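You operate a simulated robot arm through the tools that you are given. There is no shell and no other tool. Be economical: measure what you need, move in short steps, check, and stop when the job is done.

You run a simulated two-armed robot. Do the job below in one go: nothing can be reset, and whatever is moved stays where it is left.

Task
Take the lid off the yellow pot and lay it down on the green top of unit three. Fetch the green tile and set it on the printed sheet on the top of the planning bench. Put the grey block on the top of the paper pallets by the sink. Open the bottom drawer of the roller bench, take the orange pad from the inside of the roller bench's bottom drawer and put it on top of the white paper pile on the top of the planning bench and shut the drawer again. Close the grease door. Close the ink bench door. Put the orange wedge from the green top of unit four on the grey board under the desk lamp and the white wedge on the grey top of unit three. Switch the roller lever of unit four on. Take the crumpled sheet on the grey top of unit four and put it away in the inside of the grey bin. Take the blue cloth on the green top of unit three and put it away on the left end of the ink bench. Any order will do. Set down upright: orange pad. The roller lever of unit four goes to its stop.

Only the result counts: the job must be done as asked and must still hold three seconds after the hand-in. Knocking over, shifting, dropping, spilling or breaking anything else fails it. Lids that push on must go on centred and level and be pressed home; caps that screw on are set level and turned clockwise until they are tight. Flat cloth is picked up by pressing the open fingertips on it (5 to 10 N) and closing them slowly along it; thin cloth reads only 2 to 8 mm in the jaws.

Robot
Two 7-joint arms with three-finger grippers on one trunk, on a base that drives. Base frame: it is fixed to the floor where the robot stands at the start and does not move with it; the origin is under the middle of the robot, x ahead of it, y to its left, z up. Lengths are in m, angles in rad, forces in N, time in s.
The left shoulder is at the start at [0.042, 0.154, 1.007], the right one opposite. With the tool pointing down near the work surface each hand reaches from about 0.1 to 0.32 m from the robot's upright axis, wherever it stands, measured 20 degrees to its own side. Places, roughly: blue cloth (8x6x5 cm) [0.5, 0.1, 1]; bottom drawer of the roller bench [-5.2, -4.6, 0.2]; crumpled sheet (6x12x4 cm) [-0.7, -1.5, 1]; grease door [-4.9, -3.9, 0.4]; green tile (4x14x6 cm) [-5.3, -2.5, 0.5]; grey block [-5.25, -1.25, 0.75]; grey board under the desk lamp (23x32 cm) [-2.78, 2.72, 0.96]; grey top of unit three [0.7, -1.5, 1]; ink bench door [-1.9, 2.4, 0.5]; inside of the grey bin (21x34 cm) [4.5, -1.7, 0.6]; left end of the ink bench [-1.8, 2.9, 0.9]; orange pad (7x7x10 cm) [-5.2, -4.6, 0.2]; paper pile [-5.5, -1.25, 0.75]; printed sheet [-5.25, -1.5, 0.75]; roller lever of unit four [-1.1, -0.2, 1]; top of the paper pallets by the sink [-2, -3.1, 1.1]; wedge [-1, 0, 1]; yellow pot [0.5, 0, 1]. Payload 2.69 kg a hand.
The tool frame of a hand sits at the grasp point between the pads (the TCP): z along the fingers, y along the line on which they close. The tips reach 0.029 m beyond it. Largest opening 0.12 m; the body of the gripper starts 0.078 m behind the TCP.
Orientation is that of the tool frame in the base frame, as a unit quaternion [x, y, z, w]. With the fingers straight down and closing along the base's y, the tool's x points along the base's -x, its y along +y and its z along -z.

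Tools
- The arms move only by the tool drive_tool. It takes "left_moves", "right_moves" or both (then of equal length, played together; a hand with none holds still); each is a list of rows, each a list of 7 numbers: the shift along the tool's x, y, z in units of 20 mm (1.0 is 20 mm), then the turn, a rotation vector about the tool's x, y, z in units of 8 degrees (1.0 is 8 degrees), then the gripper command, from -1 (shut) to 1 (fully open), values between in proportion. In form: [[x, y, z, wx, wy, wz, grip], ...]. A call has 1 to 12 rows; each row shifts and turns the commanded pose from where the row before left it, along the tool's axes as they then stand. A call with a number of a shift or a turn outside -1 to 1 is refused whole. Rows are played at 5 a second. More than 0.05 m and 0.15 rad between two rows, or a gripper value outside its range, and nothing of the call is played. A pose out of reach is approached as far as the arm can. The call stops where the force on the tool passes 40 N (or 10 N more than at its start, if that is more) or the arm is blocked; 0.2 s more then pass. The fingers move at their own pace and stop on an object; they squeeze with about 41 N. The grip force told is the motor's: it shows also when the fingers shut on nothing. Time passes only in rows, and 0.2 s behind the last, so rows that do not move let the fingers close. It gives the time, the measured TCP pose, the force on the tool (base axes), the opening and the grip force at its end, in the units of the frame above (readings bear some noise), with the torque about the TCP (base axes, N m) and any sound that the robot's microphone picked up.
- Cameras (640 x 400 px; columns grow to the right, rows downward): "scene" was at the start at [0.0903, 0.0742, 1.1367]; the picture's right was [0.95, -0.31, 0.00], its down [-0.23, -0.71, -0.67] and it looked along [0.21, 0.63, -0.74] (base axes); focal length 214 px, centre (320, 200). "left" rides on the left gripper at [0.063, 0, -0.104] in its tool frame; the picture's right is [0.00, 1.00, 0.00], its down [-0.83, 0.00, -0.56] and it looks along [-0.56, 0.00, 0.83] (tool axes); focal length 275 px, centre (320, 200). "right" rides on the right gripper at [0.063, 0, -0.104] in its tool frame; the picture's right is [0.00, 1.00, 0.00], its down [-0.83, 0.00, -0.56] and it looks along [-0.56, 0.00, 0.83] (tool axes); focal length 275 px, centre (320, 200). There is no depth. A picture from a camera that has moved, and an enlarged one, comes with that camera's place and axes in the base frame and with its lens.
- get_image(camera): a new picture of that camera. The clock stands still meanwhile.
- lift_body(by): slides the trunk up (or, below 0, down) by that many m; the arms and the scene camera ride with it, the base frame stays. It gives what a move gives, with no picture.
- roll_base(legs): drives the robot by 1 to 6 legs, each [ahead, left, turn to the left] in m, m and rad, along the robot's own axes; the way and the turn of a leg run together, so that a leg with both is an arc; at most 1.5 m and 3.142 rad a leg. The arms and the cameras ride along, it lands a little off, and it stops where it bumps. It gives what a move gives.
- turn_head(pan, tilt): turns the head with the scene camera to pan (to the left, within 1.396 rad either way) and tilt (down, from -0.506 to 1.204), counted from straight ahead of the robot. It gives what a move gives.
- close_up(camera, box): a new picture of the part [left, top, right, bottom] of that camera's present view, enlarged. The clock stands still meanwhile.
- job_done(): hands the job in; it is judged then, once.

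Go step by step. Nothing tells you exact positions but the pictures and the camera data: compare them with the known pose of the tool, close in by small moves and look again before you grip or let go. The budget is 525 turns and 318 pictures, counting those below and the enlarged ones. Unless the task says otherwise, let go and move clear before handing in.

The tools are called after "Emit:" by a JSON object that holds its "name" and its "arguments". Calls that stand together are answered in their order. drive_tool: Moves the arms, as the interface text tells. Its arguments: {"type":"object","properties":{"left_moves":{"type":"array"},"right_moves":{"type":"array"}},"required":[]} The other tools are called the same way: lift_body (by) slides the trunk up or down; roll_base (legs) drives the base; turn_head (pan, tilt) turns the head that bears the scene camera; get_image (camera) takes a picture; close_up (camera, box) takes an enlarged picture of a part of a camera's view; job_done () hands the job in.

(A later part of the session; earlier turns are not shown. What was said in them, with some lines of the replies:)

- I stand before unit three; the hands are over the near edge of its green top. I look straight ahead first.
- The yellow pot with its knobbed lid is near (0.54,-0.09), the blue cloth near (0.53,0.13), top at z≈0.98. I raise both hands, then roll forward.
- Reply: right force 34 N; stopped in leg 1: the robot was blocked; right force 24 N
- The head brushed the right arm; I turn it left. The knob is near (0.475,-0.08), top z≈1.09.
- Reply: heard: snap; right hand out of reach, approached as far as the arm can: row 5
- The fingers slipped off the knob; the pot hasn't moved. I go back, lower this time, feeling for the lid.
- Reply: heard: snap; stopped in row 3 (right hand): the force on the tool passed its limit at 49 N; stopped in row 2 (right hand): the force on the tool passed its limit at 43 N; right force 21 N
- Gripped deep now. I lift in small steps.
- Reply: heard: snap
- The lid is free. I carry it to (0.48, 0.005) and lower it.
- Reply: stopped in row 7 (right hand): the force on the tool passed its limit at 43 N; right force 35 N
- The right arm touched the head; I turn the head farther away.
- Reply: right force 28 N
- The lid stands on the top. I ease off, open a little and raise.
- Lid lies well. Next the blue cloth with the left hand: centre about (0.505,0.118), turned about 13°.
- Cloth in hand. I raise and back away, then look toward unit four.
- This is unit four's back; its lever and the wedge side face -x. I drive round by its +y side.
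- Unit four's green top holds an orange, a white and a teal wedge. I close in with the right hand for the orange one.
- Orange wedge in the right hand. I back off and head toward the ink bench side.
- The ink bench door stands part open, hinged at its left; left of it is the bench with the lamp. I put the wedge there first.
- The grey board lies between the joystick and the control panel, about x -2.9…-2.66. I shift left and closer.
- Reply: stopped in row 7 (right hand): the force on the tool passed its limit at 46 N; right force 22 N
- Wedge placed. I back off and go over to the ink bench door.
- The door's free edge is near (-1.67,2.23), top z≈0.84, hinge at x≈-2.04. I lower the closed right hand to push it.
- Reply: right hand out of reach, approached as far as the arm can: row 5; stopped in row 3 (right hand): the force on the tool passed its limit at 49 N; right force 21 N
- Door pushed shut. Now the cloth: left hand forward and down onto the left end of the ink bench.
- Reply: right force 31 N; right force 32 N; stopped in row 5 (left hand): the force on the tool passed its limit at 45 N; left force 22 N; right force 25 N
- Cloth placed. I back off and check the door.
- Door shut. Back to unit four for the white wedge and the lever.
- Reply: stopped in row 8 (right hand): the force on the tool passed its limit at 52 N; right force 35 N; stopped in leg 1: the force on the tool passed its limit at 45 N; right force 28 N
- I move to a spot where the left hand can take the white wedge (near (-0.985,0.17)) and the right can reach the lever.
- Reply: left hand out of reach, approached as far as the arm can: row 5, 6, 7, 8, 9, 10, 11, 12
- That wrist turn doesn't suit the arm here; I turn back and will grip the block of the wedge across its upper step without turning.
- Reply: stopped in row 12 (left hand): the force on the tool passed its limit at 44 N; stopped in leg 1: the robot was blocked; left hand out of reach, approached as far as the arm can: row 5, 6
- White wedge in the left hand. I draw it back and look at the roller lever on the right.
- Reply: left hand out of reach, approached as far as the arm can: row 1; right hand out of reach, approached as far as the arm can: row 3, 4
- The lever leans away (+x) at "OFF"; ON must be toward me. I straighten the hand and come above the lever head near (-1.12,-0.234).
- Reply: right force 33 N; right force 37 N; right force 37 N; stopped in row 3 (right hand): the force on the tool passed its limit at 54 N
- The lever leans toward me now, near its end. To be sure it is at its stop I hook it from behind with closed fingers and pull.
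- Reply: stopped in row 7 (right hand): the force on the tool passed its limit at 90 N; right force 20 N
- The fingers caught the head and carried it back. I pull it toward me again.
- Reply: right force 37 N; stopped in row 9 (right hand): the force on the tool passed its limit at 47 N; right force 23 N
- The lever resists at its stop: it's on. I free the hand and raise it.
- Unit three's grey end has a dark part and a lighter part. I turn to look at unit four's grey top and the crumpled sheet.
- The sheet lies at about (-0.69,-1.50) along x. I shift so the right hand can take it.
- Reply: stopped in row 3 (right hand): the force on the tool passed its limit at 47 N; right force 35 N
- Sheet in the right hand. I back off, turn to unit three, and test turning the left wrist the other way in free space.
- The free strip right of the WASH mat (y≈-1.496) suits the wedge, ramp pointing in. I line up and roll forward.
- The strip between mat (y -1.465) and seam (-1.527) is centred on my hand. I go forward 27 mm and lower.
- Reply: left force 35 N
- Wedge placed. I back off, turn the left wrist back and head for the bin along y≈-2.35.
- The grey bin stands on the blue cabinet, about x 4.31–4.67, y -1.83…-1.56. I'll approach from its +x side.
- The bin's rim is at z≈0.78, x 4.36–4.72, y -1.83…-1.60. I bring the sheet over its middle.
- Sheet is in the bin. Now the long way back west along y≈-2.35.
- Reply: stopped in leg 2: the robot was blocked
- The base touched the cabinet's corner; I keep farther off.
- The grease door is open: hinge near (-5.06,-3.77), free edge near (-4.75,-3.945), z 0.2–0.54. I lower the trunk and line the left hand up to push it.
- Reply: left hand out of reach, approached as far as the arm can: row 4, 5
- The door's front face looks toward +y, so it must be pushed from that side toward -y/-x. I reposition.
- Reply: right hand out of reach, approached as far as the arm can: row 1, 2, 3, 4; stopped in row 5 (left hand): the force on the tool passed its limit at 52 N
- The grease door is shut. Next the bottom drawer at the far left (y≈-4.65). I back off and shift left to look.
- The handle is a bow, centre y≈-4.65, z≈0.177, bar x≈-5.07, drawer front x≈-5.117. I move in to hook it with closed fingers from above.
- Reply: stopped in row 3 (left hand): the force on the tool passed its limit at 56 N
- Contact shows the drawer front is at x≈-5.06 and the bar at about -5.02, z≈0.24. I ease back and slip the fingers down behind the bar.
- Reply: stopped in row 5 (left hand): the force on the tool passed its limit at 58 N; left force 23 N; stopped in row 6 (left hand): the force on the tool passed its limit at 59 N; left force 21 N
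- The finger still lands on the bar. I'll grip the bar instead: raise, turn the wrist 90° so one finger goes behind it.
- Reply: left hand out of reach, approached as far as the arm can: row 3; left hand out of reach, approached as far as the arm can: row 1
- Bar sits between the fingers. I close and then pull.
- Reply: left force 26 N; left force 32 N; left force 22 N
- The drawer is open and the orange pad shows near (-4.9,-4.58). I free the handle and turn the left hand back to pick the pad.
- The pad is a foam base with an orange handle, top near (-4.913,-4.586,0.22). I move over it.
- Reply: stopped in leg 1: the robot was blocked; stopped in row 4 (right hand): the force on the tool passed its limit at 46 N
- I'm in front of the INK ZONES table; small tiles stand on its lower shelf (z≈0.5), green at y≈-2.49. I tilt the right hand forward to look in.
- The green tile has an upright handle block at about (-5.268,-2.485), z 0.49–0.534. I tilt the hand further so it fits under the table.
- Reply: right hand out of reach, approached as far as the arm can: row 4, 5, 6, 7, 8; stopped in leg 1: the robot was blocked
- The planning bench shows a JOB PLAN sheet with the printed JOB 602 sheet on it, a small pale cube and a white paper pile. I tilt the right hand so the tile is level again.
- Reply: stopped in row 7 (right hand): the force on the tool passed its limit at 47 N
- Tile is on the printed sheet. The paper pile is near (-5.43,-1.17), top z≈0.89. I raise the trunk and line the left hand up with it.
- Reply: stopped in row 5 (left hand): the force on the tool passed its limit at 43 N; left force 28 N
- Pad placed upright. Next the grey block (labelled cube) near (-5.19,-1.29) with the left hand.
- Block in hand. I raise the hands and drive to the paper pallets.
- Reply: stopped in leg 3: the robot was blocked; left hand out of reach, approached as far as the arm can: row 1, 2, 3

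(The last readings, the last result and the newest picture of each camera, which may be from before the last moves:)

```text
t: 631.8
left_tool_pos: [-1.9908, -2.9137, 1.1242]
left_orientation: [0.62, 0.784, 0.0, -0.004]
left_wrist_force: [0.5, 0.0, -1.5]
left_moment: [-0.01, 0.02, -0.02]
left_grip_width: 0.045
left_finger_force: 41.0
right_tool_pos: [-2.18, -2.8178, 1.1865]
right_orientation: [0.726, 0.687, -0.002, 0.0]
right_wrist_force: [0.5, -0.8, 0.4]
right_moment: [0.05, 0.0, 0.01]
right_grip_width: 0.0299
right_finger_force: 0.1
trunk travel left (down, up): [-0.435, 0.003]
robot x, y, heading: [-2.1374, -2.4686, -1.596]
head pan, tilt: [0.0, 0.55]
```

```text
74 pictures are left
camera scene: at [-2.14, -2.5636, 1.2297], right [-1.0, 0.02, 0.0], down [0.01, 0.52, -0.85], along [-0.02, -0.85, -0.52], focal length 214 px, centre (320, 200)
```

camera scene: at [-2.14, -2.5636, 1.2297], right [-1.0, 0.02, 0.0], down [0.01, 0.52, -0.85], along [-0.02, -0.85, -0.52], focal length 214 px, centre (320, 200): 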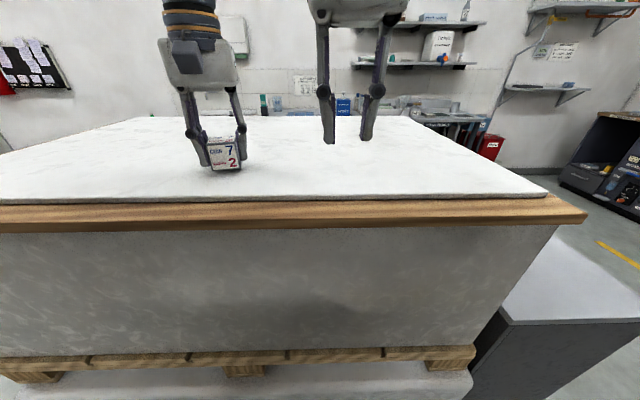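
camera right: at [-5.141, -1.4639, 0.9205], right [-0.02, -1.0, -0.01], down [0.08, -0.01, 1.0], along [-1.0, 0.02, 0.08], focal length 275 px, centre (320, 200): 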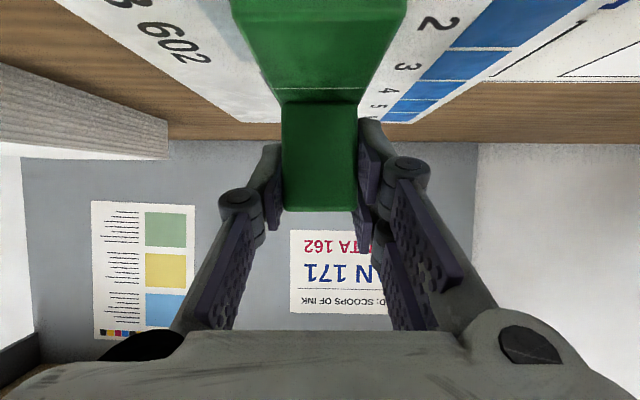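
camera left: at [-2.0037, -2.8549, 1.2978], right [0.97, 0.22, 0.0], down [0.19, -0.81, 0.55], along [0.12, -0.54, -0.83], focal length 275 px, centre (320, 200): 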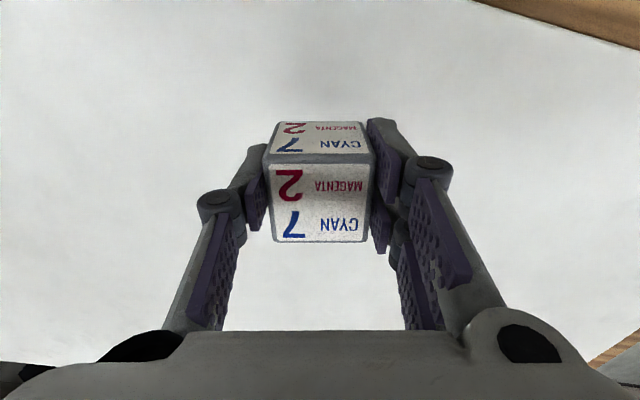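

Emit:
{"name": "drive_tool", "arguments": {"left_moves": [[-0.9, -0.2, 0, 0, 0, 0, -1], [-0.5, -0.12, 0.2, 0, 0, 0, -1], [0, 0, 0.25, 0, 0, 0, -1], [0, 0, 0.25, 0, 0, 0, -1], [0, 0, 0.25, 0, 0, 0, -1], [0, 0, 0.25, 0, 0, 0, -1], [0, 0, 0.25, 0, 0, 0, -1], [0, 0, 0.25, 0, 0, 0, -1], [0, 0, 0.25, 0, 0, 0, -1], [0, 0, 0.25, 0, 0, 0, -1], [0, 0, 0.25, 0, 0, 0, -1]]}}

Emit:
{"name": "get_image", "arguments": {"camera": "left"}}

```text
t: 633.1
left_tool_pos: [-1.9901, -2.9398, 1.1089]
left_orientation: [0.621, 0.784, -0.003, -0.001]
left_wrist_force: [2.0, 4.7, 23.4]
left_moment: [0.35, -0.35, 0.0]
left_grip_width: 0.0454
left_finger_force: 41.0
right_tool_pos: [-2.1798, -2.8167, 1.1872]
right_orientation: [0.727, 0.687, -0.003, 0.0]
right_wrist_force: [0.2, 0.6, 0.3]
right_moment: [0.02, 0.0, 0.0]
right_grip_width: 0.03
right_finger_force: 0.0
trunk travel left (down, up): [-0.435, 0.003]
robot x, y, heading: [-2.1402, -2.4684, -1.595]
head pan, tilt: [0.0, 0.55]
stopped in row 6 (left hand): the force on the tool passed its limit at 44 N (the readings are from after the stop); the commanded pose is now the measured one
```

```text
73 pictures are left
camera left: at [-2.0029, -2.8794, 1.2132], right [0.97, 0.23, -0.01], down [0.19, -0.81, 0.56], along [0.12, -0.54, -0.83], focal length 275 px, centre (320, 200)
```

left: 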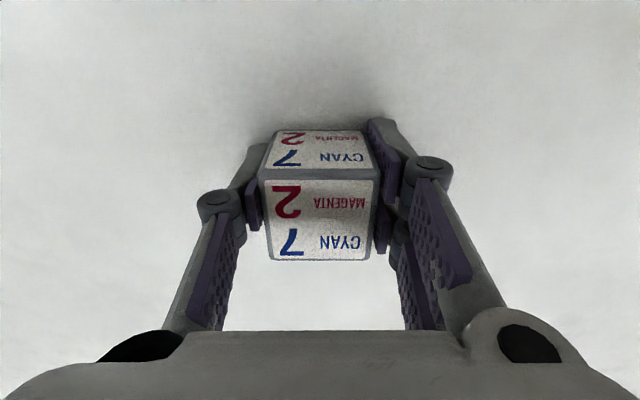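

Block stands on the pallet top. I release and rise.

Emit:
{"name": "drive_tool", "arguments": {"left_moves": [[0, 0, -0.1, 0, 0, 0, -1], [0, 0, 0, 0, 0, 0, 0.1], [0, 0, 0, 0, 0, 0, 0.1], [0, 0, -0.5, 0, 0, 0, 0.1], [0, 0, -1, 0, 0, 0, 0.1], [0, 0, -1, 0, 0, 0, 0.1], [0.9, 0.2, -1, 0, 0, 0, 0.1], [0.9, 0.2, 0, 0, 0, 0, 0.1]]}}

Emit:
{"name": "roll_base", "arguments": {"legs": [[-0.15, 0, 0]]}}

Emit:
{"name": "get_image", "arguments": {"camera": "scene"}}

```text
t: 634.9
left_tool_pos: [-1.9883, -2.9032, 1.1755]
left_orientation: [0.621, 0.784, -0.001, -0.003]
left_wrist_force: [-1.0, 0.5, 0.1]
left_moment: [-0.02, -0.01, -0.03]
left_grip_width: 0.0663
left_finger_force: 0.2
right_tool_pos: [-2.1802, -2.8193, 1.1861]
right_orientation: [0.727, 0.687, -0.002, 0.001]
right_wrist_force: [0.2, -0.4, 0.0]
right_moment: [-0.01, -0.02, 0.01]
right_grip_width: 0.0301
right_finger_force: 0.1
trunk travel left (down, up): [-0.435, 0.003]
robot x, y, heading: [-2.1325, -2.469, -1.589]
head pan, tilt: [0.0, 0.55]
```

```text
t: 636.3
left_tool_pos: [-1.9849, -2.7534, 1.1748]
left_orientation: [0.621, 0.783, -0.001, -0.003]
left_wrist_force: [-0.1, 0.4, 0.3]
left_moment: [0.0, 0.03, 0.02]
left_grip_width: 0.0661
left_finger_force: 0.0
right_tool_pos: [-2.1772, -2.6668, 1.1854]
right_orientation: [0.727, 0.686, -0.002, 0.0]
right_wrist_force: [-0.3, 0.1, 0.0]
right_moment: [-0.04, 0.01, 0.0]
right_grip_width: 0.03
right_finger_force: 0.1
trunk travel left (down, up): [-0.435, 0.003]
robot x, y, heading: [-2.1349, -2.3168, -1.605]
head pan, tilt: [0.0, 0.55]
```

```text
72 pictures are left
camera scene: at [-2.1364, -2.4122, 1.2297], right [-1.0, 0.03, 0.0], down [0.01, 0.52, -0.85], along [-0.02, -0.85, -0.52], focal length 214 px, centre (320, 200)
```

scene: 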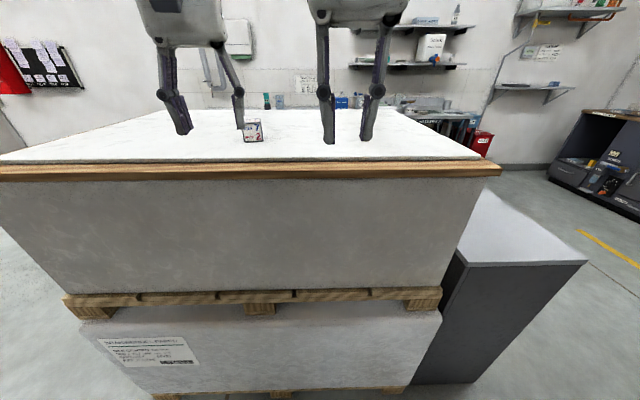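

Emit:
{"name": "turn_head", "arguments": {"pan": -0.75, "tilt": 0.3}}

Emit:
{"name": "get_image", "arguments": {"camera": "scene"}}

```text
t: 637.4
left_tool_pos: [-1.9859, -2.7526, 1.1746]
left_orientation: [0.621, 0.784, -0.001, -0.002]
left_wrist_force: [0.3, 0.2, -0.7]
left_moment: [-0.01, 0.0, -0.02]
left_grip_width: 0.066
left_finger_force: 0.0
right_tool_pos: [-2.1767, -2.6673, 1.1856]
right_orientation: [0.727, 0.686, -0.003, 0.0]
right_wrist_force: [-0.5, -0.7, -0.5]
right_moment: [-0.03, -0.01, -0.02]
right_grip_width: 0.03
right_finger_force: 0.0
trunk travel left (down, up): [-0.435, 0.003]
robot x, y, heading: [-2.1314, -2.315, -1.594]
head pan, tilt: [-0.75, 0.3]
```

```text
71 pictures are left
camera scene: at [-2.1994, -2.3896, 1.2527], right [-0.71, 0.7, 0.0], down [0.21, 0.21, -0.96], along [-0.67, -0.68, -0.3], focal length 214 px, centre (320, 200)
```

scene: 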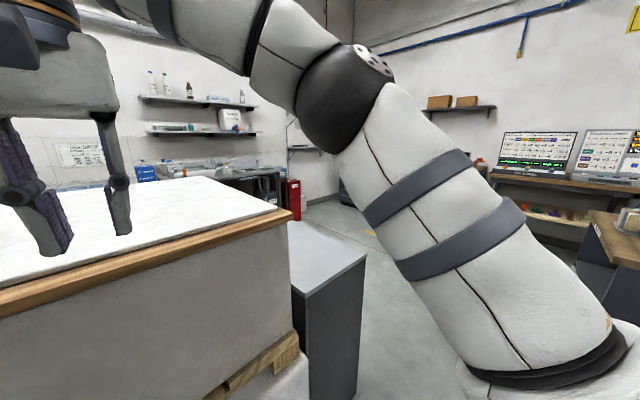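

I check that nothing was disturbed where the base once touched something near the roller bench.

Emit:
{"name": "roll_base", "arguments": {"legs": [[0.04, -0.85, 0]]}}

Emit:
{"name": "turn_head", "arguments": {"pan": -0.35, "tilt": 0.35}}

Emit:
{"name": "get_image", "arguments": {"camera": "scene"}}

```text
t: 644.2
left_tool_pos: [-2.8441, -2.7623, 1.1769]
left_orientation: [0.634, 0.774, -0.001, -0.003]
left_wrist_force: [0.0, -0.1, -0.5]
left_moment: [0.04, -0.04, 0.0]
left_grip_width: 0.0659
left_finger_force: 0.0
right_tool_pos: [-3.0316, -2.6709, 1.1866]
right_orientation: [0.738, 0.675, -0.003, 0.0]
right_wrist_force: [0.2, 1.3, -1.3]
right_moment: [0.03, 0.02, -0.01]
right_grip_width: 0.0302
right_finger_force: 0.1
trunk travel left (down, up): [-0.435, 0.003]
robot x, y, heading: [-2.9805, -2.3197, -1.63]
head pan, tilt: [-0.75, 0.3]
```

```text
t: 645.1
left_tool_pos: [-2.843, -2.7623, 1.1756]
left_orientation: [0.634, 0.773, -0.002, -0.002]
left_wrist_force: [-0.6, 0.3, 1.0]
left_moment: [0.04, -0.03, 0.03]
left_grip_width: 0.0658
left_finger_force: 0.1
right_tool_pos: [-3.0331, -2.6701, 1.1864]
right_orientation: [0.738, 0.675, -0.002, 0.0]
right_wrist_force: [0.1, 0.2, -0.5]
right_moment: [0.0, 0.01, -0.01]
right_grip_width: 0.03
right_finger_force: 0.0
trunk travel left (down, up): [-0.435, 0.003]
robot x, y, heading: [-2.9783, -2.321, -1.629]
head pan, tilt: [-0.351, 0.351]
```

```text
70 pictures are left
camera scene: at [-3.0154, -2.4126, 1.248], right [-0.92, 0.4, 0.0], down [0.14, 0.32, -0.94], along [-0.37, -0.86, -0.34], focal length 214 px, centre (320, 200)
```

scene: 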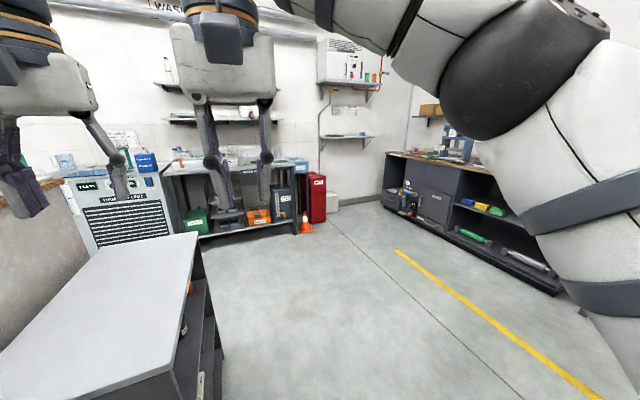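

Emit:
{"name": "close_up", "arguments": {"camera": "scene", "box": [270, 150, 470, 260]}}

```text
3.20 times, centred on (370, 205) of scene
camera zoom: at [-3.0154, -2.4126, 1.248], right [-0.92, 0.4, 0.0], down [0.14, 0.32, -0.94], along [-0.37, -0.86, -0.34], focal length 686 px, centre (160, 184)
```

zoom: 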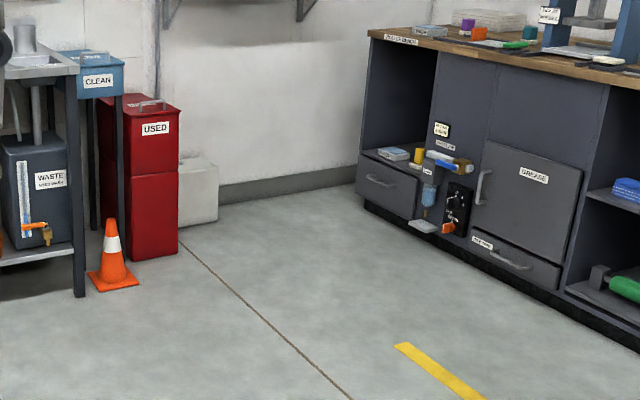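

The drawer and grease door are shut, the cone and boxes are standing, and both hands are empty and clear. I hand the job in.

Emit:
{"name": "job_done", "arguments": {}}

```text
The job is handed in.
```

I did every item on the list and handed the job in, with both hands empty and clear.

- **Checked by picture afterwards:** the ink bench and grease doors and the drawer look shut, and the lever leans to its ON stop.
- **My reading of the names:** I took the JOB 602 sheet as the printed sheet, the labelled grey-edged cube as the grey block, and the darker part of unit three's end as its grey top.
- **Contact on the way:** the base touched the bin's cabinet, the pallets and something behind me at the roller bench. I saw nothing out of place in the pictures, but never looked closely at the cabinet.
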